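You operate a simulated robot arm through the tools that you are given. There is no shell and no other tool. Be economical: measure what you need, move in short steps, check, and stop when the job is done.

You are at the controls of a simulated two-armed robot. One attempt, no reset.

JOB
Trim channel one until the orange meter shows the white plate's amps.
Fine: meter on the black saddle, knob to the plate's amps, start; turn the trim knob; stop the channel, meter back on the grille. Set down upright: orange meter with a black grip.
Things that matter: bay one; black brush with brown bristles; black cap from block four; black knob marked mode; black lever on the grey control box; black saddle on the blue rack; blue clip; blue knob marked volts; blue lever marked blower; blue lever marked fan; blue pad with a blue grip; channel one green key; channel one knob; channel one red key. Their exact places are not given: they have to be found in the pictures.

Only the result counts: the job must be done as asked and must still hold three seconds after the hand-in. Knocking over, shifting, dropping, spilling or breaking anything else fails it.

ROBOT AND FRAMES
Two 7-joint arms with two-finger parallel grippers on one trunk, on a base that drives. Base frame: it is fixed to the floor where the robot stands at the start and does not move with it; the origin is under the middle of the robot, x ahead of it, y to its left, z up; the surface under the hand at the start is at about z = 0.8. Readings come in m, degrees, newtons and seconds.
The left shoulder is at the start at [0.07, 0.163, 1.07], the right one opposite. With the tool pointing down near the work surface each hand reaches from about 0.4 to 0.88 m from the robot's upright axis, wherever it stands, measured 20 degrees to its own side. Places, roughly: bay one [0.5, -1, 0.8]; black knob marked mode [0.6, -1.6, 1.2]; black lever on the grey control box [0.6, -2, 1.2]; black saddle on the blue rack [0.7, -0.8, 0.8]; blue knob marked volts [0.6, -1.3, 0.9]; blue lever marked blower [0.7, -0.2, 0.9]; blue lever marked fan [0.4, -2.5, 0.8]; channel one green key [0.4, -1.6, 0.9]; channel one knob [0.5, -1.6, 0.9]; channel one red key [0.4, -1.6, 0.9]; grey knob marked time [0.6, -1.4, 0.9]; grey plug [0.75, -1, 0.75]; grey slide marked vent [0.3, -1.7, 0.7]; orange lever marked drain [0.8, -0.4, 0.9]; red bolt on the grey control box [0.6, -1.9, 1.2]; red knob on the grey cabinet [0.6, -2.9, 1.1]. Payload 3.43 kg a hand.
Tool frame (each hand has its own): the origin (TCP) lies between the finger pads and is the grasp point; the fingertips stand 0.034 m ahead of it; z points along the fingers, y is the line along which they close. The gripper opens to 0.128 m. The fingers are 0.024 m wide and 0.012 m thick; the gripper's body (0.048 by 0.13 m) begins 0.096 m behind the TCP.
Orientation is that of the tool frame in the base frame, as a unit quaternion [x, y, z, w]. With the fingers straight down and closing along the base's y, the tool's x points along the base's -x, its y along +y and its z along -z.

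CONTROLS
- The arms move only by the tool drive_tool. It takes "left_deltas", "right_deltas" or both (then of equal length, played together; a hand with none holds still); each is a list of rows, each an object of numbers (a shift or turn left out is 0, a gripper value left out holds the last): "x", "y", "z": the shift along the tool's x, y, z in m; "ax", "ay", "az": the turn, a rotation vector about the tool's x, y, z in degrees. In form: [{"x": .., "y": .., "z": .., "ax": .., "ay": .., "az": ..}, ...]. A call has 1 to 20 rows; each row is the pose to reach, as a shift and turn from the pose commanded when the call began, along the tool's axes at that moment. "left_claw" and "right_claw" are, for a hand that has rows, the gripper command, from -1 (shut) to 1 (fully open), values between in proportion, set as the call begins (left out, the last holds). Rows are played at 5 a second. More than 0.05 m and 8.6 degrees between two rows, or a gripper value outside its range, and nothing of the call is played. Where a pose cannot be reached the arm comes as near as it can. A force on the tool above 40 N (or 10 N above the force at the start of the call, whichever is more), or a blocked arm, ends the call early, and 0.2 s more pass. Each finger travels about 0.153 m/s and halts on what it meets, pressing with about 33 N; the grip force reading is that of the motor and also rises with nothing between the fingers. The clock runs only during rows and for 0.2 s after the last one: add rows that repeat a pose to give the fingers time. The reply holds the time, the measured pose of the TCP, the force on the tool along the base axes, the opening and the grip force, in the units named above and with some noise, with the torque about the TCP (base axes, N m) and any sound that the robot's microphone picked up.
- Cameras (640 x 400 px; columns grow to the right, rows downward): "scene" is now at [0.1269, -0.0213, 1.286]; the picture's right is [-0.27, -0.96, -0.00], its down [-0.67, 0.18, -0.72] and it looks along [0.70, -0.19, -0.69] (base axes); focal length 242 px, centre (320, 200). "left" rides on the left gripper at [0.076, 0.011, -0.16] in its tool frame; the picture's right is [-0.15, 0.99, 0.00], its down [-0.88, -0.13, -0.46] and it looks along [-0.45, -0.07, 0.89] (tool axes); focal length 234 px, centre (320, 200). "right" rides on the right gripper at [0.076, -0.011, -0.16] in its tool frame; the picture's right is [0.15, 0.99, 0.00], its down [-0.88, 0.13, -0.46] and it looks along [-0.45, 0.07, 0.89] (tool axes); focal length 234 px, centre (320, 200).
- snapshot(camera): a new picture of that camera. It takes no simulated time.
- slide_trunk(by): slides the trunk up (or, below 0, down) by that many m; the arms and the scene camera ride with it, the base frame stays. It gives what a move gives, with no picture.
- steer(legs): drives the robot by 1 to 6 legs, each [ahead, left, turn to the left] in m, m and degrees, along the robot's own axes; the way and the turn of a leg run together, so that a leg with both is an arc; at most 1.5 m and 180 degrees a leg. The arms and the cameras ride along, it lands a little off, and it stops where it bumps. It gives what a move gives.
- aim_head(pan, tilt): turns the head with the scene camera to pan (to the left, within 86 degrees either way) and tilt (down, from -29 to 69), counted from straight ahead of the robot. It gives what a move gives.
- pixel_to_xyz(camera, pixels): there is no depth. For up to 12 entries [column, row, z] of the newest picture of that camera ("zoom" is the newest enlarged one), the place [x, y] in the base frame at which the ray of that pixel passes the height z, good to about 0.002 m. It takes no simulated time.
- inspect(camera, box): a new picture of the part [left, top, right, bottom] of that camera's present view, enlarged. It takes no simulated time.
- job_done(): hands the job in; it is judged then, once.

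Go step by step. Measure first, check grasps and placings, and put right what went wrong. The budget is 80 turns and 62 pictures, counting those below and the enlarged ones. Unless the task says otherwise, let go and move clear before handing in, and close with one line.

The tools are called after "Emit:" as a command line: name --argument value ..., lists and objects as JSON in quotes. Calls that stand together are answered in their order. drive_tool: Moves the arms, as the interface text tells. Its arguments: {"type":"object","properties":{"left_deltas":{"type":"array","items":{"type":"object","properties":{"x":{"type":"number"},"y":{"type":"number"},"z":{"type":"number"},"ax":{"type":"number"},"ay":{"type":"number"},"az":{"type":"number"}}}},"left_claw":{"type":"number"},"right_deltas":{"type":"array","items":{"type":"object","properties":{"x":{"type":"number"},"y":{"type":"number"},"z":{"type":"number"},"ax":{"type":"number"},"ay":{"type":"number"},"az":{"type":"number"}}}},"right_claw":{"type":"number"}},"required":[]} The other tools are called the same way: slide_trunk (by) slides the trunk up or down; steer (legs) drives the base; aim_head (pan, tilt) turns the head that bears the scene camera; snapshot (camera) takes a picture; pixel_to_xyz (camera, pixels) gives the place at which the rays of pixels pass given heights; inspect (camera, box) takes an enlarged picture of a part of a camera's view; job_done () hands the job in.

At the start:

```text
time_s: 0.0
left_tcp_pos: [0.59, -0.1136, 1.0782]
left_tool_rot: [0.0, 1.0, 0.0, 0.0]
left_contact_force: [0.0, -0.1, -0.9]
left_moment: [0.0, 0.0, 0.02]
left_finger_gap: 0.1276
left_gripper_force: 0.1
right_tcp_pos: [0.4077, -0.4425, 1.1083]
right_tool_rot: [0.0, 1.0, -0.001, 0.0]
right_contact_force: [-1.2, 0.0, -1.0]
right_moment: [0.02, -0.01, 0.0]
right_finger_gap: 0.1281
right_gripper_force: 0.1
trunk travel left (down, up): [-0.55, 0.39]
robot x, y, heading: [-0.0014, -0.0008, 0.0]
head pan, tilt: [-15.4, 43.7]
```

scene: 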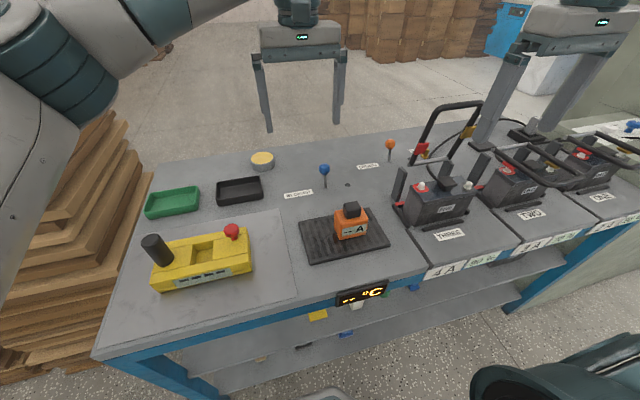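
right: 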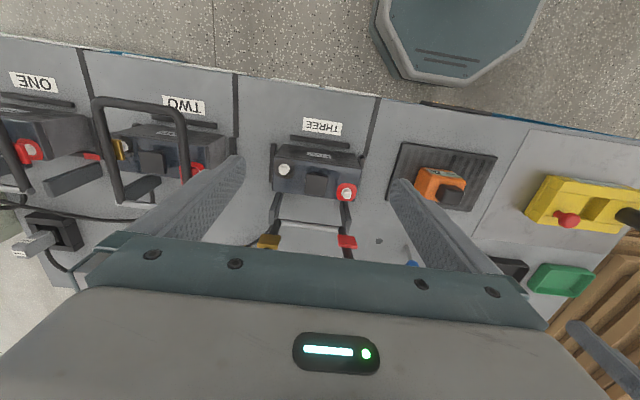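
left: 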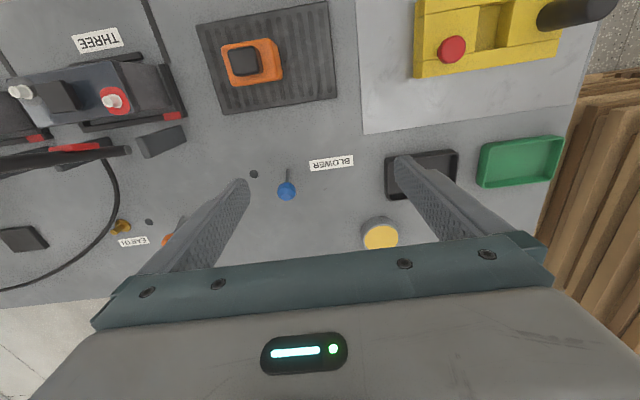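

The orange meter sits on the black grille near scene pixel (350,222). I need to see the far bench to the right, so I will zoom on the meter and then turn the head.

Emit:
inspect --camera "scene" --box '[270, 180, 430, 280]'

Emit:
pixel_to_xyz --camera "scene" --pixels '[[351, 208, 0.88], [337, 238, 0.8], [368, 234, 0.8], [336, 213, 0.85], [300, 224, 0.8], [313, 262, 0.8], [389, 245, 0.8], [366, 208, 0.8]]'

Emit:
aim_head --pan -65 --tilt 25

Emit:
snapshot --camera "scene"

```text
4.00 times, centred on (350, 230) of scene
```

zoom: 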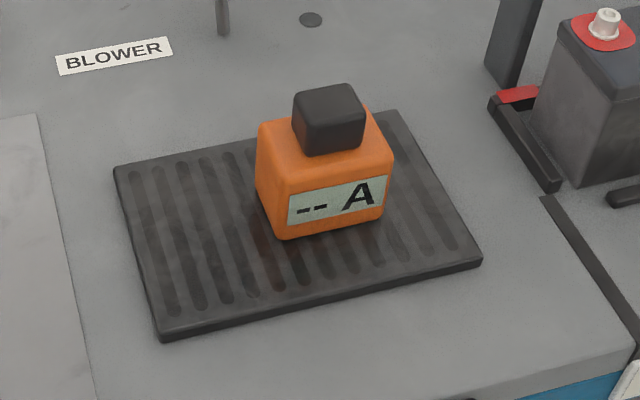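

```text
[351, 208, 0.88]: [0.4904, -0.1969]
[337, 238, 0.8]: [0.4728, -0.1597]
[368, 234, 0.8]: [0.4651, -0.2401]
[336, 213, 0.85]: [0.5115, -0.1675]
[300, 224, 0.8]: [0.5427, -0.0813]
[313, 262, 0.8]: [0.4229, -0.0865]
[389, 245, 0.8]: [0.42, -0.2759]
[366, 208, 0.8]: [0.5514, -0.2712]
```

```text
time_s: 1.2
left_tcp_pos: [0.5905, -0.1134, 1.0792]
left_tool_rot: [0.001, 1.0, 0.0, -0.001]
left_contact_force: [0.9, -0.3, 0.3]
left_moment: [0.01, -0.02, 0.01]
left_finger_gap: 0.1279
left_gripper_force: 0.1
right_tcp_pos: [0.4061, -0.4418, 1.1082]
right_tool_rot: [0.0, 1.0, 0.0, 0.0]
right_contact_force: [0.5, -0.4, 0.0]
right_moment: [0.02, 0.02, 0.02]
right_finger_gap: 0.1279
right_gripper_force: 0.0
trunk travel left (down, up): [-0.55, 0.39]
robot x, y, heading: [-0.0014, 0.001, -0.4]
head pan, tilt: [-65.0, 25.0]
```

```text
57 pictures are left
```

scene: 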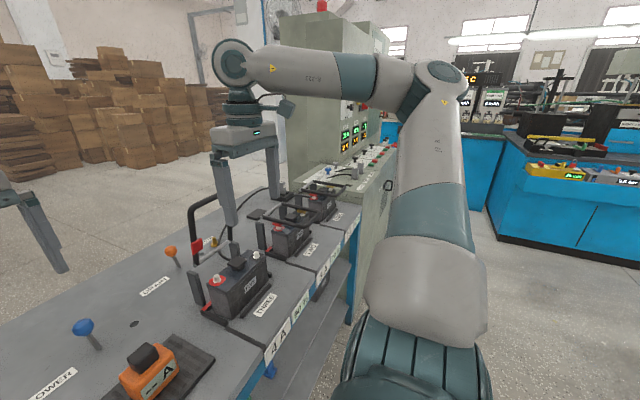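

The bays (THREE, TWO, ONE) run off toward the console with its readouts. I will back off slightly and drive right for a clear look at the rack and console.

Emit:
steer --legs '[[-0.3, 0, 0], [0, -0.9, 0]]'

Emit:
aim_head --pan 0 --tilt 35

Emit:
snapshot --camera "scene"

Emit:
aim_head --pan -45 --tilt 20

Emit:
snapshot --camera "scene"

```text
time_s: 7.6
left_tcp_pos: [0.2791, -1.0362, 1.0803]
left_tool_rot: [0.01, 1.0, 0.0, 0.0]
left_contact_force: [1.2, 0.3, -0.1]
left_moment: [0.01, 0.01, -0.03]
left_finger_gap: 0.1281
left_gripper_force: 0.0
right_tcp_pos: [0.0896, -1.3603, 1.1075]
right_tool_rot: [0.01, 1.0, 0.0, 0.001]
right_contact_force: [-0.5, 0.3, -0.2]
right_moment: [-0.01, 0.02, 0.02]
right_finger_gap: 0.1284
right_gripper_force: 0.1
trunk travel left (down, up): [-0.55, 0.39]
robot x, y, heading: [-0.3049, -0.9097, -1.2]
head pan, tilt: [-65.0, 25.0]
```

```text
time_s: 9.0
left_tcp_pos: [0.2794, -1.0359, 1.0784]
left_tool_rot: [0.01, 1.0, 0.0, 0.0]
left_contact_force: [0.8, -0.5, -0.7]
left_moment: [-0.03, -0.03, 0.03]
left_finger_gap: 0.1281
left_gripper_force: 0.1
right_tcp_pos: [0.0904, -1.3614, 1.1079]
right_tool_rot: [0.009, 1.0, 0.0, 0.0]
right_contact_force: [-0.2, -0.4, 0.2]
right_moment: [-0.02, -0.01, 0.01]
right_finger_gap: 0.128
right_gripper_force: 0.1
trunk travel left (down, up): [-0.55, 0.39]
robot x, y, heading: [-0.3085, -0.9125, -1.2]
head pan, tilt: [0.0, 35.0]
```

```text
56 pictures are left
```

scene: 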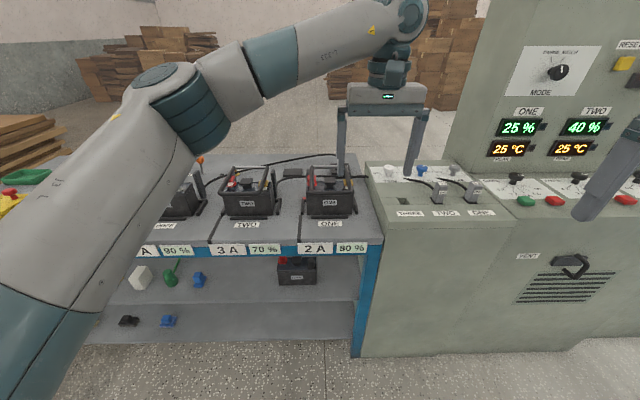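

```text
time_s: 10.1
left_tcp_pos: [0.2805, -1.0359, 1.0781]
left_tool_rot: [0.009, 1.0, 0.0, 0.0]
left_contact_force: [0.4, 0.1, -0.5]
left_moment: [-0.02, 0.02, -0.02]
left_finger_gap: 0.1283
left_gripper_force: 0.1
right_tcp_pos: [0.0899, -1.3607, 1.1088]
right_tool_rot: [0.01, 1.0, 0.0, 0.0]
right_contact_force: [-0.3, 0.3, 0.2]
right_moment: [0.01, 0.01, 0.0]
right_finger_gap: 0.1281
right_gripper_force: 0.1
trunk travel left (down, up): [-0.55, 0.39]
robot x, y, heading: [-0.3088, -0.911, -0.9]
head pan, tilt: [-45.0, 20.0]
```

```text
55 pictures are left
```

scene: 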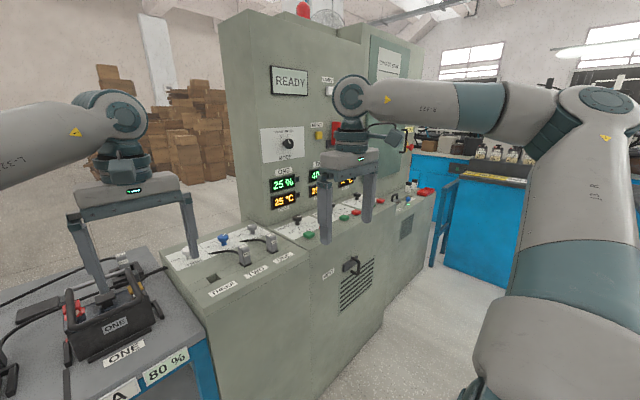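

Bay one's white plate appears to read "2 A". I'll zoom on the console desk, the wall panel and the rack back to identify saddle and knobs.

Emit:
inspect --camera "scene" --box '[240, 120, 440, 245]'

Emit:
inspect --camera "scene" --box '[160, 215, 320, 315]'

Emit:
aim_head --pan 0 --tilt 35

Emit:
inspect --camera "scene" --box '[190, 140, 390, 265]'

Emit:
inspect --camera "scene" --box '[480, 40, 640, 220]'

```text
3.20 times, centred on (340, 182) of scene
```

zoom: 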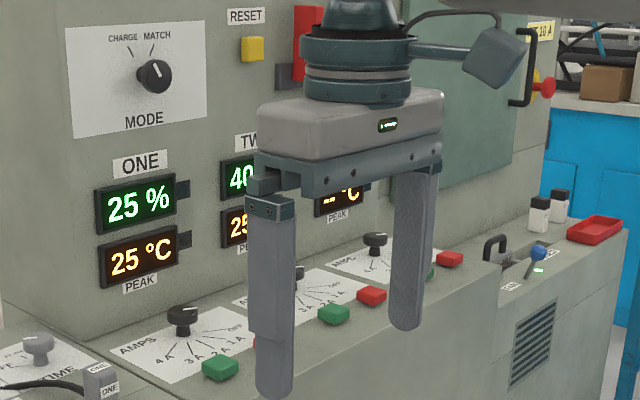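

```text
4.00 times, centred on (240, 265) of scene
```

zoom: 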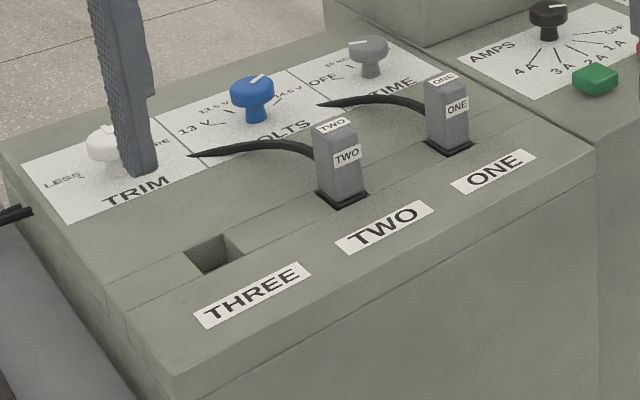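

```text
time_s: 11.2
left_tcp_pos: [0.281, -1.0345, 1.0787]
left_tool_rot: [0.009, 1.0, 0.0, 0.0]
left_contact_force: [-1.0, -0.4, -0.8]
left_moment: [0.0, 0.03, -0.01]
left_finger_gap: 0.1281
left_gripper_force: 0.0
right_tcp_pos: [0.0918, -1.3602, 1.1097]
right_tool_rot: [0.01, 1.0, 0.0, -0.001]
right_contact_force: [0.0, -0.5, -0.3]
right_moment: [0.04, -0.02, 0.05]
right_finger_gap: 0.1283
right_gripper_force: 0.1
trunk travel left (down, up): [-0.55, 0.39]
robot x, y, heading: [-0.3079, -0.9088, -1.0]
head pan, tilt: [0.0, 35.0]
```

```text
3.20 times, centred on (290, 202) of scene
```

zoom: 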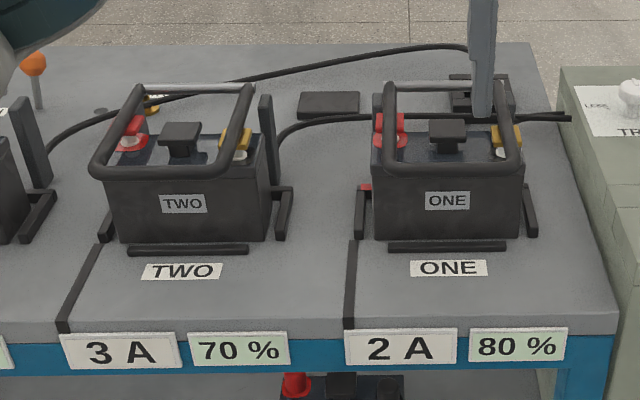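

```text
2.22 times, centred on (560, 130) of scene
```

zoom: 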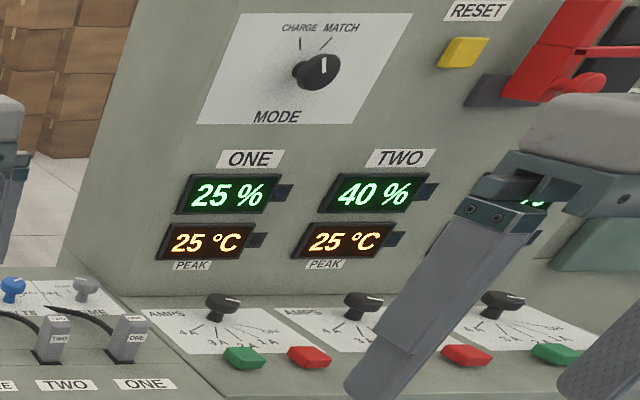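

Bay one's plate reads 2 A, its leads and plug are in, and the saddle looks like the flat black pad at zoom (328,104). I will drive to a spot from which the right hand reaches both the meter and the saddle.

Emit:
slide_trunk --by 0.08

Emit:
steer --legs '[[0, 0.53, 1.0], [0.3, 0, 0]]'

Emit:
aim_head --pan -15 --tilt 45

Emit:
snapshot --camera "scene"

Emit:
snapshot --camera "right"

```text
time_s: 12.4
left_tcp_pos: [0.2804, -1.0354, 1.1583]
left_tool_rot: [0.01, 1.0, 0.0, 0.0]
left_contact_force: [0.1, 0.1, 0.9]
left_moment: [0.04, 0.06, -0.05]
left_finger_gap: 0.128
left_gripper_force: 0.0
right_tcp_pos: [0.091, -1.3612, 1.1886]
right_tool_rot: [0.01, 1.0, 0.0, 0.0]
right_contact_force: [0.9, -0.6, -0.6]
right_moment: [0.02, -0.04, 0.02]
right_finger_gap: 0.1279
right_gripper_force: 0.1
trunk travel left (down, up): [-0.63, 0.31]
robot x, y, heading: [-0.3088, -0.9126, -0.9]
head pan, tilt: [0.0, 35.0]
```

```text
time_s: 17.0
left_tcp_pos: [0.5827, -0.4892, 1.1583]
left_tool_rot: [-0.01, 1.0, 0.0, 0.0]
left_contact_force: [0.2, 0.8, -0.4]
left_moment: [-0.02, 0.01, -0.02]
left_finger_gap: 0.1281
left_gripper_force: 0.1
right_tcp_pos: [0.4061, -0.8209, 1.1888]
right_tool_rot: [-0.011, 1.0, 0.001, 0.0]
right_contact_force: [0.3, 0.0, 0.3]
right_moment: [-0.04, 0.01, 0.0]
right_finger_gap: 0.1281
right_gripper_force: 0.1
trunk travel left (down, up): [-0.63, 0.31]
robot x, y, heading: [-0.0031, -0.3849, 1.0]
head pan, tilt: [0.0, 35.0]
```

```text
time_s: 17.8
left_tcp_pos: [0.5826, -0.4891, 1.1583]
left_tool_rot: [-0.011, 1.0, -0.001, 0.0]
left_contact_force: [0.6, 0.6, 0.1]
left_moment: [-0.03, 0.0, 0.03]
left_finger_gap: 0.1281
left_gripper_force: 0.1
right_tcp_pos: [0.4065, -0.8215, 1.1883]
right_tool_rot: [-0.011, 1.0, 0.0, 0.001]
right_contact_force: [1.0, -0.4, -0.5]
right_moment: [0.0, 0.03, 0.02]
right_finger_gap: 0.1282
right_gripper_force: 0.1
trunk travel left (down, up): [-0.63, 0.31]
robot x, y, heading: [-0.0102, -0.3855, 1.1]
head pan, tilt: [-15.0, 45.0]
```

```text
50 pictures are left
```

scene: 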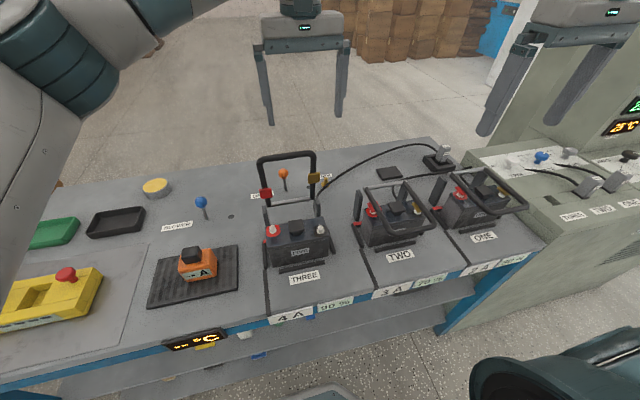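

```text
49 pictures are left
```

right: 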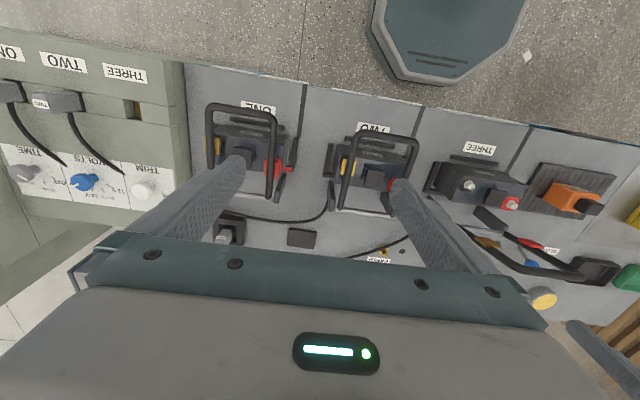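

The saddle candidate is at scene (389,173) and the meter at (198,265). I'll zoom on both and measure.

Emit:
inspect --camera "scene" --box '[340, 135, 468, 215]'

Emit:
pixel_to_xyz --camera "scene" --pixels '[[376, 173, 0.8], [390, 166, 0.8], [403, 172, 0.8], [388, 180, 0.8], [190, 252, 0.88], [200, 282, 0.815], [183, 280, 0.815], [217, 273, 0.815]]'

Emit:
inspect --camera "scene" --box '[140, 225, 268, 305]'

```text
5.00 times, centred on (404, 175) of scene
```

zoom: 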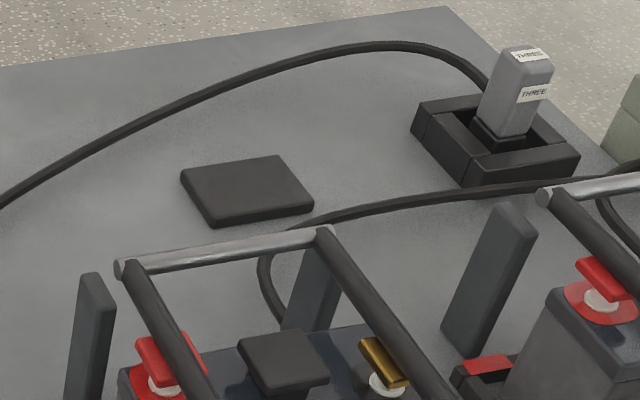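

```text
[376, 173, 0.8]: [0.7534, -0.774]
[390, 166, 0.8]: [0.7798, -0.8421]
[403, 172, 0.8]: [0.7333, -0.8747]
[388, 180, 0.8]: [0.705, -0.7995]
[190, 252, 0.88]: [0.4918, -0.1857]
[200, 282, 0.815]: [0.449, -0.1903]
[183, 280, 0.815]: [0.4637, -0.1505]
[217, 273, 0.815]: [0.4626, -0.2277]
```

```text
5.00 times, centred on (204, 265) of scene
```

zoom: 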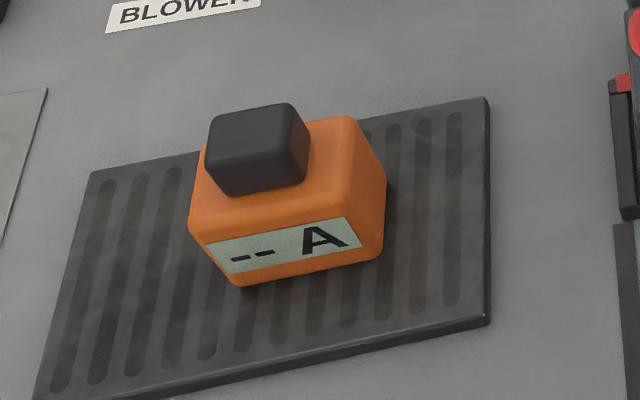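

The saddle pad is at roughly (0.74,-0.82) and the meter at about (0.49,-0.19), aligned with the axes. I'll shift both hands left together at a safe height, so the right ends above the meter.

Emit:
drive_tool --left_deltas '[{"y": 0.045}, {"y": 0.09}, {"y": 0.135}, {"y": 0.18}, {"y": 0.225}, {"y": 0.27}, {"y": 0.315, "x": 0.01}, {"y": 0.36, "x": 0.02}, {"y": 0.405, "x": 0.03}, {"y": 0.45, "x": 0.04}, {"y": 0.495, "x": 0.05}, {"y": 0.54, "x": 0.06}, {"y": 0.585, "x": 0.07}, {"y": 0.63, "x": 0.08}, {"y": 0.63, "x": 0.08}, {"y": 0.63, "x": 0.08}]' --right_deltas '[{"y": 0.045, "x": -0.007}, {"y": 0.09, "x": -0.014}, {"y": 0.135, "x": -0.021}, {"y": 0.18, "x": -0.028}, {"y": 0.225, "x": -0.035}, {"y": 0.27, "x": -0.042}, {"y": 0.315, "x": -0.049}, {"y": 0.36, "x": -0.056}, {"y": 0.405, "x": -0.063}, {"y": 0.45, "x": -0.07}, {"y": 0.495, "x": -0.077}, {"y": 0.54, "x": -0.084}, {"y": 0.585, "x": -0.091}, {"y": 0.63, "x": -0.0974}, {"y": 0.63, "x": -0.0974, "z": 0.04}, {"y": 0.63, "x": -0.0974, "z": 0.08}]'

Emit:
snapshot --camera "right"

```text
time_s: 21.2
left_tcp_pos: [0.4883, 0.1402, 1.1585]
left_tool_rot: [-0.011, 1.0, 0.0, 0.001]
left_contact_force: [-0.1, 0.1, -1.0]
left_moment: [0.0, 0.02, 0.0]
left_finger_gap: 0.1279
left_gripper_force: 0.1
right_tcp_pos: [0.4356, -0.4889, 1.1161]
right_tool_rot: [-0.008, 1.0, 0.001, 0.001]
right_contact_force: [0.4, 0.6, 0.1]
right_moment: [-0.02, 0.0, 0.03]
right_finger_gap: 0.1281
right_gripper_force: 0.0
right hand out of reach, approached as far as the arm can: row 8, 9, 10, 11, 12, 13, 14, 15, 16
trunk travel left (down, up): [-0.63, 0.31]
robot x, y, heading: [-0.0115, -0.388, 1.3]
head pan, tilt: [-15.0, 45.0]
```

```text
46 pictures are left
```

right: 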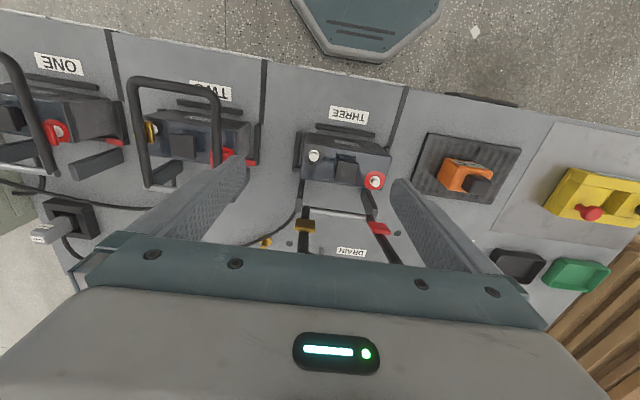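

The right arm cannot cross the robot's middle, stopping at y=-0.49. I'll bring the left hand back a bit and drive the base left 0.3 m.

Emit:
drive_tool --left_deltas '[{"y": -0.045}, {"y": -0.09}, {"y": -0.135}, {"y": -0.18}, {"y": -0.2}]'

Emit:
steer --legs '[[0.01, 0.32, -1.3]]'

Emit:
snapshot --camera "right"

```text
time_s: 22.4
left_tcp_pos: [0.4945, -0.0604, 1.1606]
left_tool_rot: [-0.01, 1.0, -0.001, 0.0]
left_contact_force: [-0.1, 0.3, 0.4]
left_moment: [0.02, 0.01, 0.01]
left_finger_gap: 0.128
left_gripper_force: 0.1
right_tcp_pos: [0.4337, -0.4895, 1.1168]
right_tool_rot: [-0.009, 1.0, 0.001, 0.0]
right_contact_force: [0.3, 0.7, 0.3]
right_moment: [0.0, 0.02, -0.01]
right_finger_gap: 0.128
right_gripper_force: 0.0
trunk travel left (down, up): [-0.63, 0.31]
robot x, y, heading: [-0.0077, -0.3896, 1.2]
head pan, tilt: [-15.0, 45.0]
```

```text
time_s: 24.5
left_tcp_pos: [0.51, 0.2416, 1.1589]
left_tool_rot: [0.003, 1.0, 0.0, 0.0]
left_contact_force: [1.4, 0.4, 0.2]
left_moment: [0.02, -0.01, 0.0]
left_finger_gap: 0.1281
left_gripper_force: 0.1
right_tcp_pos: [0.4385, -0.1858, 1.1164]
right_tool_rot: [0.005, 1.0, 0.001, 0.001]
right_contact_force: [0.3, 0.8, 0.7]
right_moment: [-0.01, 0.04, -0.02]
right_finger_gap: 0.1278
right_gripper_force: 0.1
trunk travel left (down, up): [-0.63, 0.31]
robot x, y, heading: [-0.0029, -0.072, -0.0]
head pan, tilt: [-15.0, 45.0]
```

```text
45 pictures are left
```

right: 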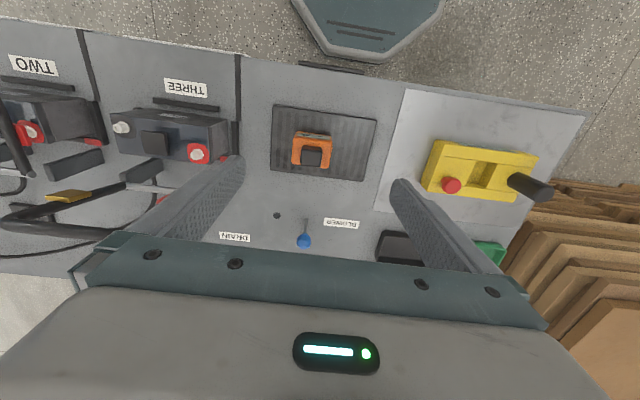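

The right hand is now nearly over the meter at right-camera pixel (311,152). I'll zoom to measure the grip.

Emit:
inspect --camera "right" --box '[263, 100, 391, 180]'

Emit:
inspect --camera "scene" --box '[260, 180, 420, 280]'

```text
5.00 times, centred on (327, 140) of right
```

zoom: 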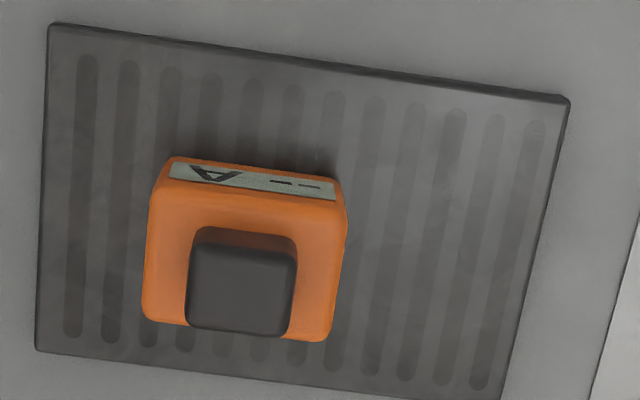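

```text
4.00 times, centred on (340, 230) of scene
```

zoom: 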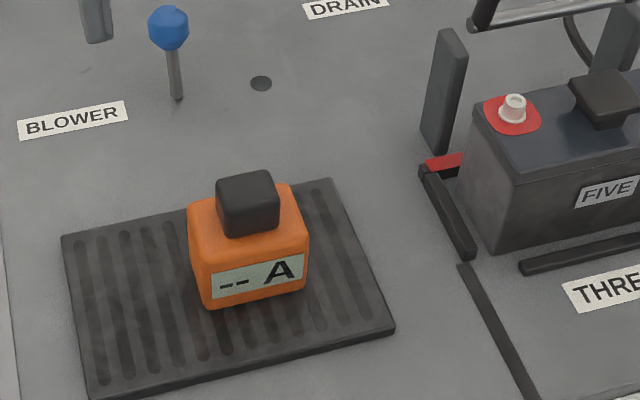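

Emit:
pixel_to_xyz --camera "right" --pixels '[[311.2, 158, 0.9], [311.2, 158, 0.92], [311.2, 158, 0.88], [301.4, 148.4, 0.9], [322.4, 150.4, 0.9], [321, 167, 0.9], [300.4, 165.4, 0.9], [297.4, 131.4, 0.81], [330.6, 136, 0.81]]'

Emit:
pixel_to_xyz --camera "scene" --pixels '[[321.5, 227, 0.9], [321.5, 227, 0.92], [321.5, 227, 0.88], [314, 230.5, 0.9], [329.5, 228, 0.9]]'

```text
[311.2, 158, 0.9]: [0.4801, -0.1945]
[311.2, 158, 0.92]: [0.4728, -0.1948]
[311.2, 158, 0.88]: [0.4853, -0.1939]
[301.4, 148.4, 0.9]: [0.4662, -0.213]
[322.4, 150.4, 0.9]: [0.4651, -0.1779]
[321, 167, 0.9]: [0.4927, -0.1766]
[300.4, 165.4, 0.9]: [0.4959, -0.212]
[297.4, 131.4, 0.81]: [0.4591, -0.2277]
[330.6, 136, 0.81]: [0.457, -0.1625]
```

```text
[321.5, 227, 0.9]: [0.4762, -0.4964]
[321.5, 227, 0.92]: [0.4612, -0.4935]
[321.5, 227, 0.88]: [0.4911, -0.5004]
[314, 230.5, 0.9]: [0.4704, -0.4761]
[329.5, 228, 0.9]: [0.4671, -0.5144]
```

Grip centre is about (0.482,-0.1945) with its top near z=0.89. I'll move over it and descend partway.

Emit:
drive_tool --right_deltas '[{"x": -0.022, "y": -0.004}, {"x": -0.0436, "y": -0.0083}, {"x": -0.0436, "y": -0.0083, "z": 0.05}, {"x": -0.0436, "y": -0.0083, "z": 0.1}, {"x": -0.0436, "y": -0.0083, "z": 0.15}, {"x": -0.0436, "y": -0.0083, "z": 0.16}, {"x": -0.0436, "y": -0.0083, "z": 0.16}]'

Emit:
snapshot --camera "right"

```text
time_s: 26.1
left_tcp_pos: [0.5106, 0.2427, 1.1597]
left_tool_rot: [0.003, 1.0, 0.0, 0.0]
left_contact_force: [0.6, 0.2, -0.7]
left_moment: [0.02, 0.0, 0.02]
left_finger_gap: 0.1281
left_gripper_force: 0.0
right_tcp_pos: [0.482, -0.2037, 0.9583]
right_tool_rot: [0.004, 1.0, 0.002, 0.001]
right_contact_force: [0.6, -1.0, 0.8]
right_moment: [-0.03, -0.02, 0.03]
right_finger_gap: 0.1281
right_gripper_force: 0.1
right hand out of reach, approached as far as the arm can: row 5, 6, 7
trunk travel left (down, up): [-0.63, 0.31]
robot x, y, heading: [-0.0022, -0.0703, -0.5]
head pan, tilt: [-15.0, 45.0]
```

```text
42 pictures are left
```

right: 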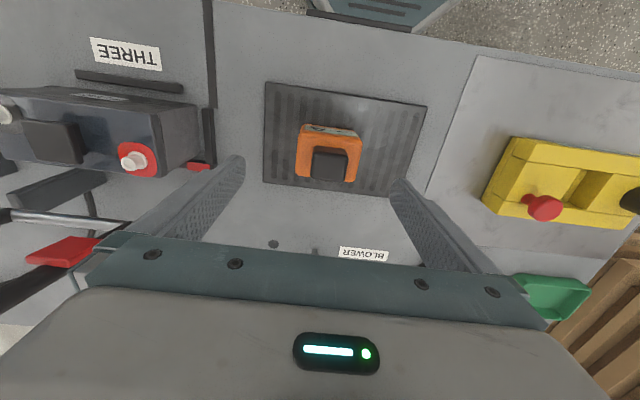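

The arm is still near its inner limit. I'll raise, bring the left hand in, shift the base 0.12 m left, and lower the trunk 0.08 m.

Emit:
drive_tool --left_deltas '[{"y": -0.04}, {"y": -0.08}, {"y": -0.1}, {"y": -0.1}]' --right_deltas '[{"z": -0.04}, {"z": -0.08}, {"z": -0.12}, {"z": -0.12}]'

Emit:
steer --legs '[[0, 0.13, 0.4]]'

Emit:
slide_trunk --by -0.08

```text
time_s: 27.1
left_tcp_pos: [0.5087, 0.143, 1.1588]
left_tool_rot: [0.003, 1.0, 0.0, 0.0]
left_contact_force: [0.5, 0.3, 0.7]
left_moment: [0.0, 0.03, -0.03]
left_finger_gap: 0.128
left_gripper_force: 0.0
right_tcp_pos: [0.4816, -0.2049, 1.0808]
right_tool_rot: [0.004, 1.0, 0.001, 0.001]
right_contact_force: [-0.6, 0.0, -0.1]
right_moment: [0.05, 0.0, 0.01]
right_finger_gap: 0.128
right_gripper_force: 0.1
trunk travel left (down, up): [-0.63, 0.31]
robot x, y, heading: [0.0008, -0.07, -0.4]
head pan, tilt: [-15.0, 45.0]
```

```text
time_s: 28.4
left_tcp_pos: [0.5088, 0.2726, 1.1603]
left_tool_rot: [-0.001, 1.0, 0.0, 0.0]
left_contact_force: [0.5, 0.6, 0.4]
left_moment: [0.02, 0.0, -0.02]
left_finger_gap: 0.1279
left_gripper_force: 0.1
right_tcp_pos: [0.482, -0.0758, 1.0793]
right_tool_rot: [0.002, 1.0, 0.002, 0.001]
right_contact_force: [0.4, 0.2, -0.9]
right_moment: [0.02, 0.0, -0.03]
right_finger_gap: 0.1278
right_gripper_force: 0.1
trunk travel left (down, up): [-0.63, 0.31]
robot x, y, heading: [-0.0023, 0.0528, -0.0]
head pan, tilt: [-15.0, 45.0]
```

```text
time_s: 29.6
left_tcp_pos: [0.5073, 0.2749, 1.0801]
left_tool_rot: [0.0, 1.0, -0.001, 0.0]
left_contact_force: [-0.6, -0.7, -0.5]
left_moment: [0.0, -0.06, 0.0]
left_finger_gap: 0.1279
left_gripper_force: 0.2
right_tcp_pos: [0.4821, -0.0744, 1.001]
right_tool_rot: [0.001, 1.0, 0.001, 0.001]
right_contact_force: [1.1, 0.6, 1.4]
right_moment: [0.01, 0.0, 0.01]
right_finger_gap: 0.1279
right_gripper_force: 0.1
trunk travel left (down, up): [-0.55, 0.39]
robot x, y, heading: [-0.0015, 0.0569, 0.0]
head pan, tilt: [-15.0, 45.0]
```

Now the hand goes right 0.12 m over the grip and down to about z=0.93, then I check.

Emit:
drive_tool --right_deltas '[{"y": -0.04}, {"y": -0.08}, {"y": -0.12}, {"y": -0.12, "z": 0.04}, {"y": -0.12, "z": 0.07}, {"y": -0.12, "z": 0.07}]'

Emit:
snapshot --camera "right"

```text
time_s: 31.0
left_tcp_pos: [0.5065, 0.2738, 1.0804]
left_tool_rot: [0.001, 1.0, 0.0, 0.0]
left_contact_force: [0.0, -0.4, 0.9]
left_moment: [-0.01, -0.02, -0.01]
left_finger_gap: 0.128
left_gripper_force: 0.1
right_tcp_pos: [0.4824, -0.1968, 0.9317]
right_tool_rot: [0.002, 1.0, 0.0, 0.001]
right_contact_force: [-0.5, 0.2, 0.1]
right_moment: [0.0, -0.02, -0.01]
right_finger_gap: 0.1279
right_gripper_force: 0.2
trunk travel left (down, up): [-0.55, 0.39]
robot x, y, heading: [-0.0028, 0.0567, 0.1]
head pan, tilt: [-15.0, 45.0]
```

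```text
41 pictures are left
```

right: 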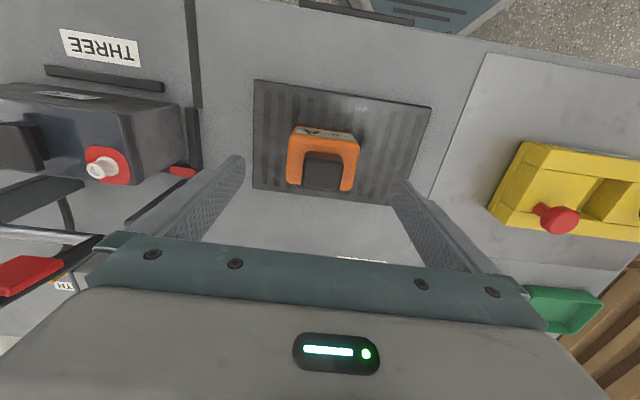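

Emit:
pixel_to_xyz --camera "right" --pixels '[[322.5, 176, 0.89], [322.5, 176, 0.87], [322.5, 176, 0.9], [304, 161, 0.89], [343, 164, 0.89], [340, 190, 0.89], [302, 188, 0.89], [295, 127, 0.805]]'

Emit:
inspect --camera "right" --box '[240, 100, 400, 200]'

```text
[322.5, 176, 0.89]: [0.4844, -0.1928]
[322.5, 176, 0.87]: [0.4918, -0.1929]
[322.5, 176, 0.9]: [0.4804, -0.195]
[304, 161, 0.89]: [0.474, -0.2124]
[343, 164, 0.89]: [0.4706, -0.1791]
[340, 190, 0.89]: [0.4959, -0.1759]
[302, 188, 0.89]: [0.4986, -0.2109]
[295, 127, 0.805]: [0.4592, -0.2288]
```

```text
4.00 times, centred on (320, 150) of right
```

zoom: 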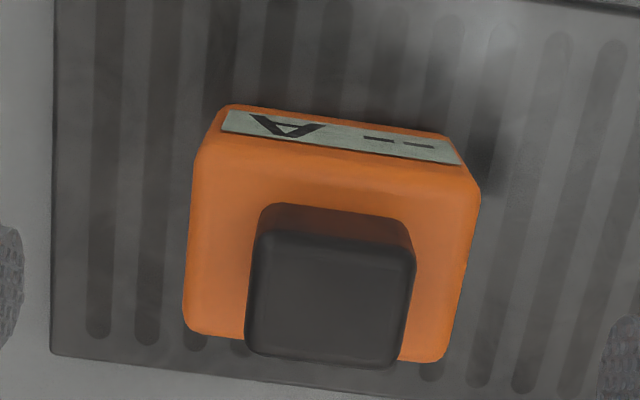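

Grip is at (0.484,-0.1935), top z≈0.89. I descend to TCP z≈0.898 and close.

Emit:
drive_tool --right_deltas '[{"x": -0.002, "y": 0.003, "z": 0.015}, {"x": -0.002, "y": 0.003, "z": 0.033}, {"x": -0.002, "y": 0.003, "z": 0.033}]'

Emit:
drive_tool --right_deltas '[{}, {}, {}, {}, {}]' --right_claw -1

Emit:
snapshot --camera "right"

```text
time_s: 31.8
left_tcp_pos: [0.5082, 0.2746, 1.0803]
left_tool_rot: [0.0, 1.0, -0.001, 0.0]
left_contact_force: [-0.7, 0.2, 0.7]
left_moment: [0.01, 0.01, -0.02]
left_finger_gap: 0.1278
left_gripper_force: 0.1
right_tcp_pos: [0.4847, -0.1929, 0.8966]
right_tool_rot: [0.002, 1.0, 0.001, 0.001]
right_contact_force: [-0.3, -1.4, 0.1]
right_moment: [-0.01, 0.03, 0.04]
right_finger_gap: 0.1281
right_gripper_force: 0.1
trunk travel left (down, up): [-0.55, 0.39]
robot x, y, heading: [-0.0044, 0.0541, -0.0]
head pan, tilt: [-15.0, 45.0]
```

```text
time_s: 33.0
left_tcp_pos: [0.5081, 0.2747, 1.0801]
left_tool_rot: [0.0, 1.0, 0.0, 0.001]
left_contact_force: [0.8, -0.6, -0.4]
left_moment: [-0.02, 0.02, -0.01]
left_finger_gap: 0.1279
left_gripper_force: 0.0
right_tcp_pos: [0.483, -0.1923, 0.8966]
right_tool_rot: [0.002, 1.0, 0.0, 0.0]
right_contact_force: [0.3, 0.4, -0.7]
right_moment: [-0.03, 0.0, -0.03]
right_finger_gap: 0.0694
right_gripper_force: 33.0
trunk travel left (down, up): [-0.55, 0.39]
robot x, y, heading: [-0.0026, 0.0569, -0.0]
head pan, tilt: [-15.0, 45.0]
```

```text
39 pictures are left
```

right: 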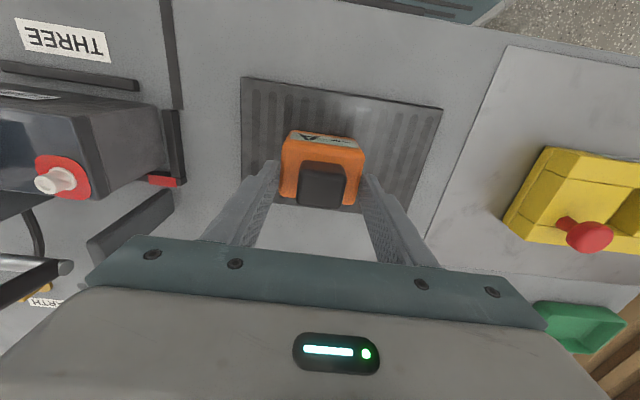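

The fingers closed at 0.069 m, so they are on the orange body rather than the black grip. I'll open a little, go 0.02 m lower for more overlap on the body, and close again.

Emit:
drive_tool --right_deltas '[{}, {}, {"z": 0.01}, {"z": 0.02}, {"z": 0.02}]' --right_claw 0.5

Emit:
drive_tool --right_deltas '[{}, {}, {}, {}]' --right_claw -1

Emit:
drive_tool --right_deltas '[{"z": -0.02}, {"z": -0.04}, {"z": -0.04}]'

Emit:
snapshot --camera "right"

```text
time_s: 34.2
left_tcp_pos: [0.5073, 0.2743, 1.0802]
left_tool_rot: [0.0, 1.0, 0.0, 0.001]
left_contact_force: [0.2, 0.1, 0.1]
left_moment: [-0.02, -0.01, 0.0]
left_finger_gap: 0.128
left_gripper_force: 0.1
right_tcp_pos: [0.4833, -0.1919, 0.8767]
right_tool_rot: [0.002, 1.0, 0.001, 0.001]
right_contact_force: [0.0, -0.4, 1.1]
right_moment: [0.01, 0.04, -0.01]
right_finger_gap: 0.0959
right_gripper_force: 0.0
trunk travel left (down, up): [-0.55, 0.39]
robot x, y, heading: [-0.0014, 0.0576, 0.1]
head pan, tilt: [-15.0, 45.0]
```

```text
time_s: 35.2
left_tcp_pos: [0.5079, 0.2742, 1.0805]
left_tool_rot: [0.001, 1.0, 0.001, 0.0]
left_contact_force: [-0.2, -0.3, -0.2]
left_moment: [-0.01, 0.03, -0.02]
left_finger_gap: 0.1281
left_gripper_force: 0.1
right_tcp_pos: [0.484, -0.1915, 0.8768]
right_tool_rot: [0.002, 1.0, 0.001, 0.0]
right_contact_force: [-0.7, 0.7, 0.2]
right_moment: [-0.03, 0.01, -0.03]
right_finger_gap: 0.0699
right_gripper_force: 32.8
trunk travel left (down, up): [-0.55, 0.39]
robot x, y, heading: [-0.0027, 0.0562, 0.0]
head pan, tilt: [-15.0, 45.0]
```

```text
time_s: 36.0
left_tcp_pos: [0.5078, 0.2738, 1.0789]
left_tool_rot: [0.0, 1.0, 0.0, 0.0]
left_contact_force: [0.4, -0.2, -0.5]
left_moment: [0.01, 0.01, 0.02]
left_finger_gap: 0.1281
left_gripper_force: 0.1
right_tcp_pos: [0.4852, -0.1923, 0.9165]
right_tool_rot: [0.002, 1.0, 0.002, 0.0]
right_contact_force: [0.1, -0.3, -2.3]
right_moment: [0.0, 0.01, 0.0]
right_finger_gap: 0.0695
right_gripper_force: 33.1
trunk travel left (down, up): [-0.55, 0.39]
robot x, y, heading: [-0.0028, 0.0578, -0.1]
head pan, tilt: [-15.0, 45.0]
```

```text
38 pictures are left
```

right: 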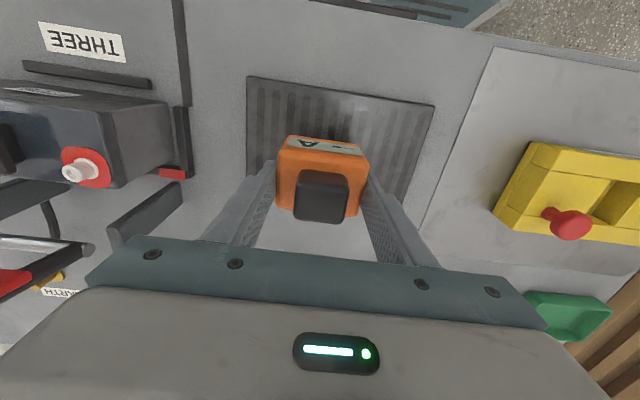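

The meter is held and lifted (its seat on the grille was TCP (0.484,-0.1915,0.877)). I raise it high and drive right toward the saddle.

Emit:
drive_tool --right_deltas '[{"z": -0.05}, {"z": -0.1}, {"z": -0.15}, {"z": -0.2}, {"z": -0.2}]'

Emit:
slide_trunk --by 0.08

Emit:
steer --legs '[[0, -0.58, 0]]'

Emit:
aim_head --pan -25 --tilt 40

Emit:
snapshot --camera "scene"

Emit:
snapshot --camera "right"

```text
time_s: 37.2
left_tcp_pos: [0.5081, 0.2739, 1.0794]
left_tool_rot: [0.0, 1.0, 0.001, 0.0]
left_contact_force: [0.4, 0.2, -0.3]
left_moment: [0.03, 0.03, 0.0]
left_finger_gap: 0.1279
left_gripper_force: 0.1
right_tcp_pos: [0.4837, -0.1914, 1.1192]
right_tool_rot: [0.001, 1.0, 0.002, 0.0]
right_contact_force: [0.6, 1.2, -1.8]
right_moment: [-0.02, 0.02, -0.03]
right_finger_gap: 0.0693
right_gripper_force: 33.1
trunk travel left (down, up): [-0.55, 0.39]
robot x, y, heading: [0.0008, 0.0569, 0.3]
head pan, tilt: [-15.0, 45.0]
```

```text
time_s: 38.3
left_tcp_pos: [0.507, 0.2739, 1.1607]
left_tool_rot: [0.001, 1.0, 0.0, 0.0]
left_contact_force: [-0.4, 0.3, -1.0]
left_moment: [0.02, -0.03, 0.01]
left_finger_gap: 0.1278
left_gripper_force: 0.1
right_tcp_pos: [0.483, -0.191, 1.1997]
right_tool_rot: [0.002, 1.0, 0.001, -0.001]
right_contact_force: [0.6, 0.3, -1.9]
right_moment: [0.01, 0.03, -0.02]
right_finger_gap: 0.0696
right_gripper_force: 32.9
trunk travel left (down, up): [-0.63, 0.31]
robot x, y, heading: [-0.004, 0.0573, -0.2]
head pan, tilt: [-15.0, 45.0]
```

```text
time_s: 41.6
left_tcp_pos: [0.5079, -0.3016, 1.1602]
left_tool_rot: [0.001, 1.0, 0.0, 0.0]
left_contact_force: [0.4, -1.1, -0.2]
left_moment: [-0.02, 0.0, 0.01]
left_finger_gap: 0.128
left_gripper_force: 0.0
right_tcp_pos: [0.4824, -0.7667, 1.1988]
right_tool_rot: [0.003, 1.0, 0.001, -0.001]
right_contact_force: [-0.2, 0.2, -1.1]
right_moment: [-0.02, 0.01, 0.01]
right_finger_gap: 0.0694
right_gripper_force: 33.5
trunk travel left (down, up): [-0.63, 0.31]
robot x, y, heading: [-0.0028, -0.5169, -0.2]
head pan, tilt: [-15.0, 45.0]
```

```text
time_s: 42.3
left_tcp_pos: [0.5072, -0.3011, 1.1598]
left_tool_rot: [0.001, 1.0, 0.0, 0.0]
left_contact_force: [0.8, -0.5, 0.0]
left_moment: [-0.03, 0.03, -0.01]
left_finger_gap: 0.1281
left_gripper_force: 0.1
right_tcp_pos: [0.4819, -0.7663, 1.1998]
right_tool_rot: [0.003, 1.0, 0.001, 0.0]
right_contact_force: [-0.1, -0.4, -1.9]
right_moment: [0.0, -0.03, -0.02]
right_finger_gap: 0.0697
right_gripper_force: 32.7
trunk travel left (down, up): [-0.63, 0.31]
robot x, y, heading: [-0.004, -0.5146, -0.1]
head pan, tilt: [-25.0, 40.0]
```

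```text
37 pictures are left
```

scene: 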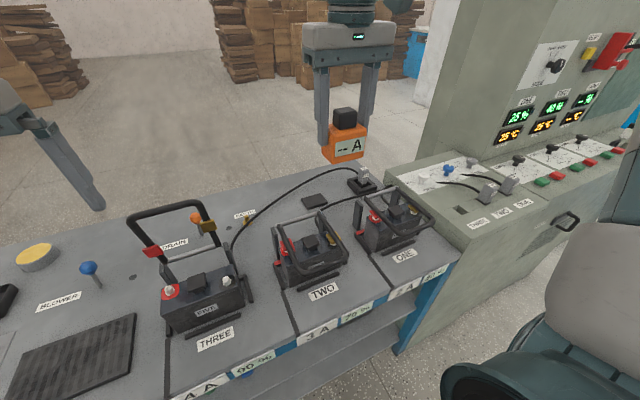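

```text
36 pictures are left
```

right: 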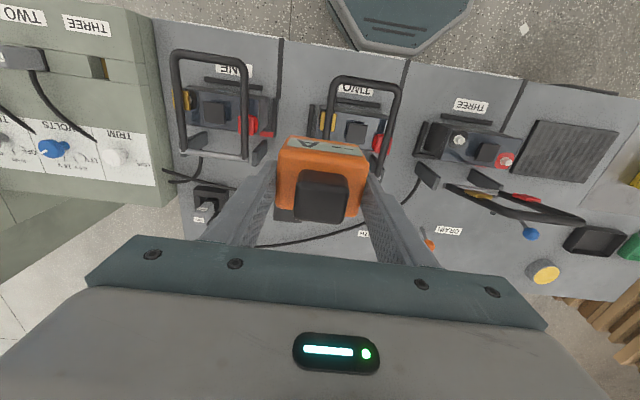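

The saddle is visible at scene (315,201). I'll zoom and measure its top face.

Emit:
inspect --camera "scene" --box '[275, 175, 355, 225]'

```text
8.00 times, centred on (315, 200) of scene
```

zoom: 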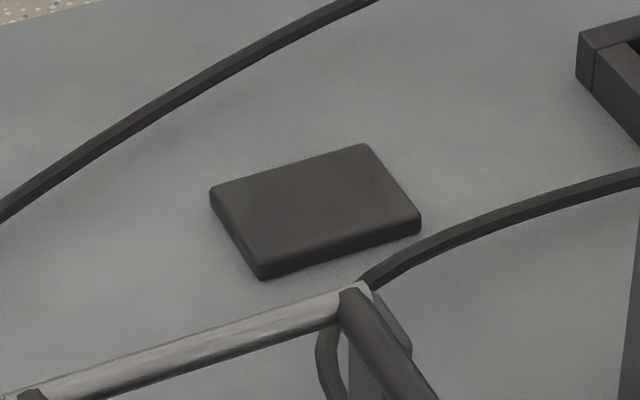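

Emit:
pixel_to_xyz --camera "zoom" --pixels '[[212, 187, 0.812], [365, 145, 0.812], [420, 215, 0.812], [260, 265, 0.812], [315, 203, 0.812], [260, 278, 0.8], [420, 232, 0.8], [355, 290, 0.9], [355, 290, 0.95], [20, 395, 0.95]]'

```text
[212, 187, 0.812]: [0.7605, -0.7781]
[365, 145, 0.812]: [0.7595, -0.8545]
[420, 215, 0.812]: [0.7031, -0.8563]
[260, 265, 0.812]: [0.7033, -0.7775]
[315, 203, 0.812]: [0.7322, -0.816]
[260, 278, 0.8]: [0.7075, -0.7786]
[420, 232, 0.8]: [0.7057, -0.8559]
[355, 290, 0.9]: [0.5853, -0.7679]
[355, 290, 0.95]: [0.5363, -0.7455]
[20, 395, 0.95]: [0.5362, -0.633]
```

The saddle top is centred at (0.731,-0.816) and aligned with the axes. I'll carry the meter above it and lower to just over it.

Emit:
drive_tool --right_deltas '[{"x": -0.045, "y": -0.01}, {"x": -0.09, "y": -0.02}, {"x": -0.135, "y": -0.03}, {"x": -0.18, "y": -0.04}, {"x": -0.225, "y": -0.045}, {"x": -0.2493, "y": -0.0482}, {"x": -0.2493, "y": -0.0482}, {"x": -0.2493, "y": -0.0482, "z": 0.05}, {"x": -0.2493, "y": -0.0482, "z": 0.1}, {"x": -0.2493, "y": -0.0482, "z": 0.15}, {"x": -0.2493, "y": -0.0482, "z": 0.2}, {"x": -0.2493, "y": -0.0482, "z": 0.25}, {"x": -0.2493, "y": -0.0482, "z": 0.28}, {"x": -0.2493, "y": -0.0482, "z": 0.28}]'

Emit:
snapshot --camera "scene"

Emit:
snapshot --camera "right"

```text
time_s: 45.3
left_tcp_pos: [0.507, -0.3021, 1.16]
left_tool_rot: [0.002, 1.0, 0.0, 0.0]
left_contact_force: [-0.6, 0.2, 0.0]
left_moment: [-0.03, 0.01, 0.01]
left_finger_gap: 0.128
left_gripper_force: 0.0
right_tcp_pos: [0.7016, -0.8298, 0.9311]
right_tool_rot: [0.003, 1.0, 0.002, 0.001]
right_contact_force: [-0.6, -0.2, -2.5]
right_moment: [0.0, 0.0, -0.01]
right_finger_gap: 0.0696
right_gripper_force: 33.1
right hand out of reach, approached as far as the arm can: row 5, 6, 7, 8, 9, 10, 11, 12, 13, 14
trunk travel left (down, up): [-0.63, 0.31]
robot x, y, heading: [-0.0052, -0.5178, -0.2]
head pan, tilt: [-25.0, 40.0]
```

```text
34 pictures are left
```

scene: 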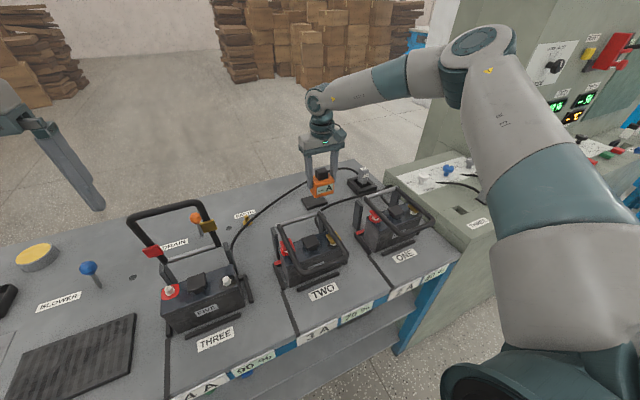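

```text
33 pictures are left
```

right: 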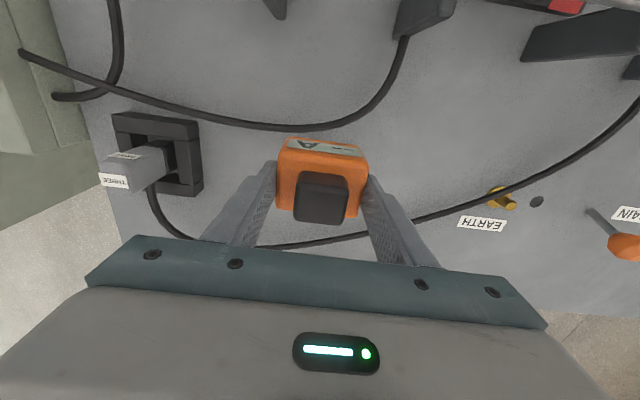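

The hand stopped 0.03 m short in x at (0.7016,-0.8298). I'll nudge the base forward 0.05 m (about 0.1 m clear of the bench front) and check.

Emit:
steer --legs '[[0.045, 0, 0.2]]'

Emit:
drive_tool --right_deltas '[{}]'

```text
time_s: 46.2
left_tcp_pos: [0.549, -0.3002, 1.1609]
left_tool_rot: [0.0, 1.0, 0.0, 0.001]
left_contact_force: [0.4, 0.1, 0.7]
left_moment: [-0.02, -0.02, -0.03]
left_finger_gap: 0.1282
left_gripper_force: 0.0
right_tcp_pos: [0.7476, -0.8267, 0.9335]
right_tool_rot: [0.001, 1.0, 0.002, 0.001]
right_contact_force: [0.1, 0.7, -1.5]
right_moment: [-0.01, -0.06, 0.01]
right_finger_gap: 0.0698
right_gripper_force: 32.9
trunk travel left (down, up): [-0.63, 0.31]
robot x, y, heading: [0.0383, -0.5159, 0.1]
head pan, tilt: [-25.0, 40.0]
```

```text
time_s: 46.6
left_tcp_pos: [0.5471, -0.3002, 1.161]
left_tool_rot: [0.0, 1.0, 0.0, 0.001]
left_contact_force: [-0.8, -0.7, 0.4]
left_moment: [0.02, -0.04, -0.02]
left_finger_gap: 0.1281
left_gripper_force: 0.1
right_tcp_pos: [0.7453, -0.8275, 0.9342]
right_tool_rot: [0.001, 1.0, 0.002, 0.003]
right_contact_force: [-0.4, 0.1, -0.7]
right_moment: [0.0, 0.0, 0.05]
right_finger_gap: 0.0695
right_gripper_force: 33.1
trunk travel left (down, up): [-0.63, 0.31]
robot x, y, heading: [0.0431, -0.5144, -0.0]
head pan, tilt: [-25.0, 40.0]
```

Now it is at (0.746,-0.827). I correct by -0.0145 in x and +0.0115 in y and lower to about z=0.889.

Emit:
drive_tool --right_deltas '[{"x": 0.0145, "y": 0.0115}, {"x": 0.0145, "y": 0.0115}, {"x": 0.0145, "y": 0.0115, "z": 0.02}, {"x": 0.0145, "y": 0.0115, "z": 0.044}, {"x": 0.0145, "y": 0.0115, "z": 0.044}]'

Emit:
inspect --camera "scene" --box '[240, 130, 400, 230]'

```text
time_s: 47.8
left_tcp_pos: [0.5506, -0.2997, 1.1598]
left_tool_rot: [-0.001, 1.0, 0.0, 0.0]
left_contact_force: [-0.9, -0.1, 0.5]
left_moment: [0.03, -0.02, -0.03]
left_finger_gap: 0.1278
left_gripper_force: 0.1
right_tcp_pos: [0.7252, -0.8199, 0.8916]
right_tool_rot: [0.002, 1.0, 0.003, 0.002]
right_contact_force: [0.3, 0.7, -1.3]
right_moment: [-0.01, 0.0, -0.02]
right_finger_gap: 0.0693
right_gripper_force: 33.6
right hand out of reach, approached as far as the arm can: row 4, 5
trunk travel left (down, up): [-0.63, 0.31]
robot x, y, heading: [0.0417, -0.5144, 0.1]
head pan, tilt: [-25.0, 40.0]
```

```text
4.00 times, centred on (320, 180) of scene
```

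zoom: 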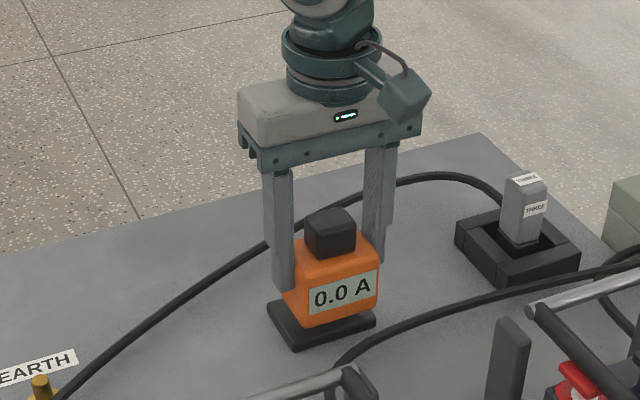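

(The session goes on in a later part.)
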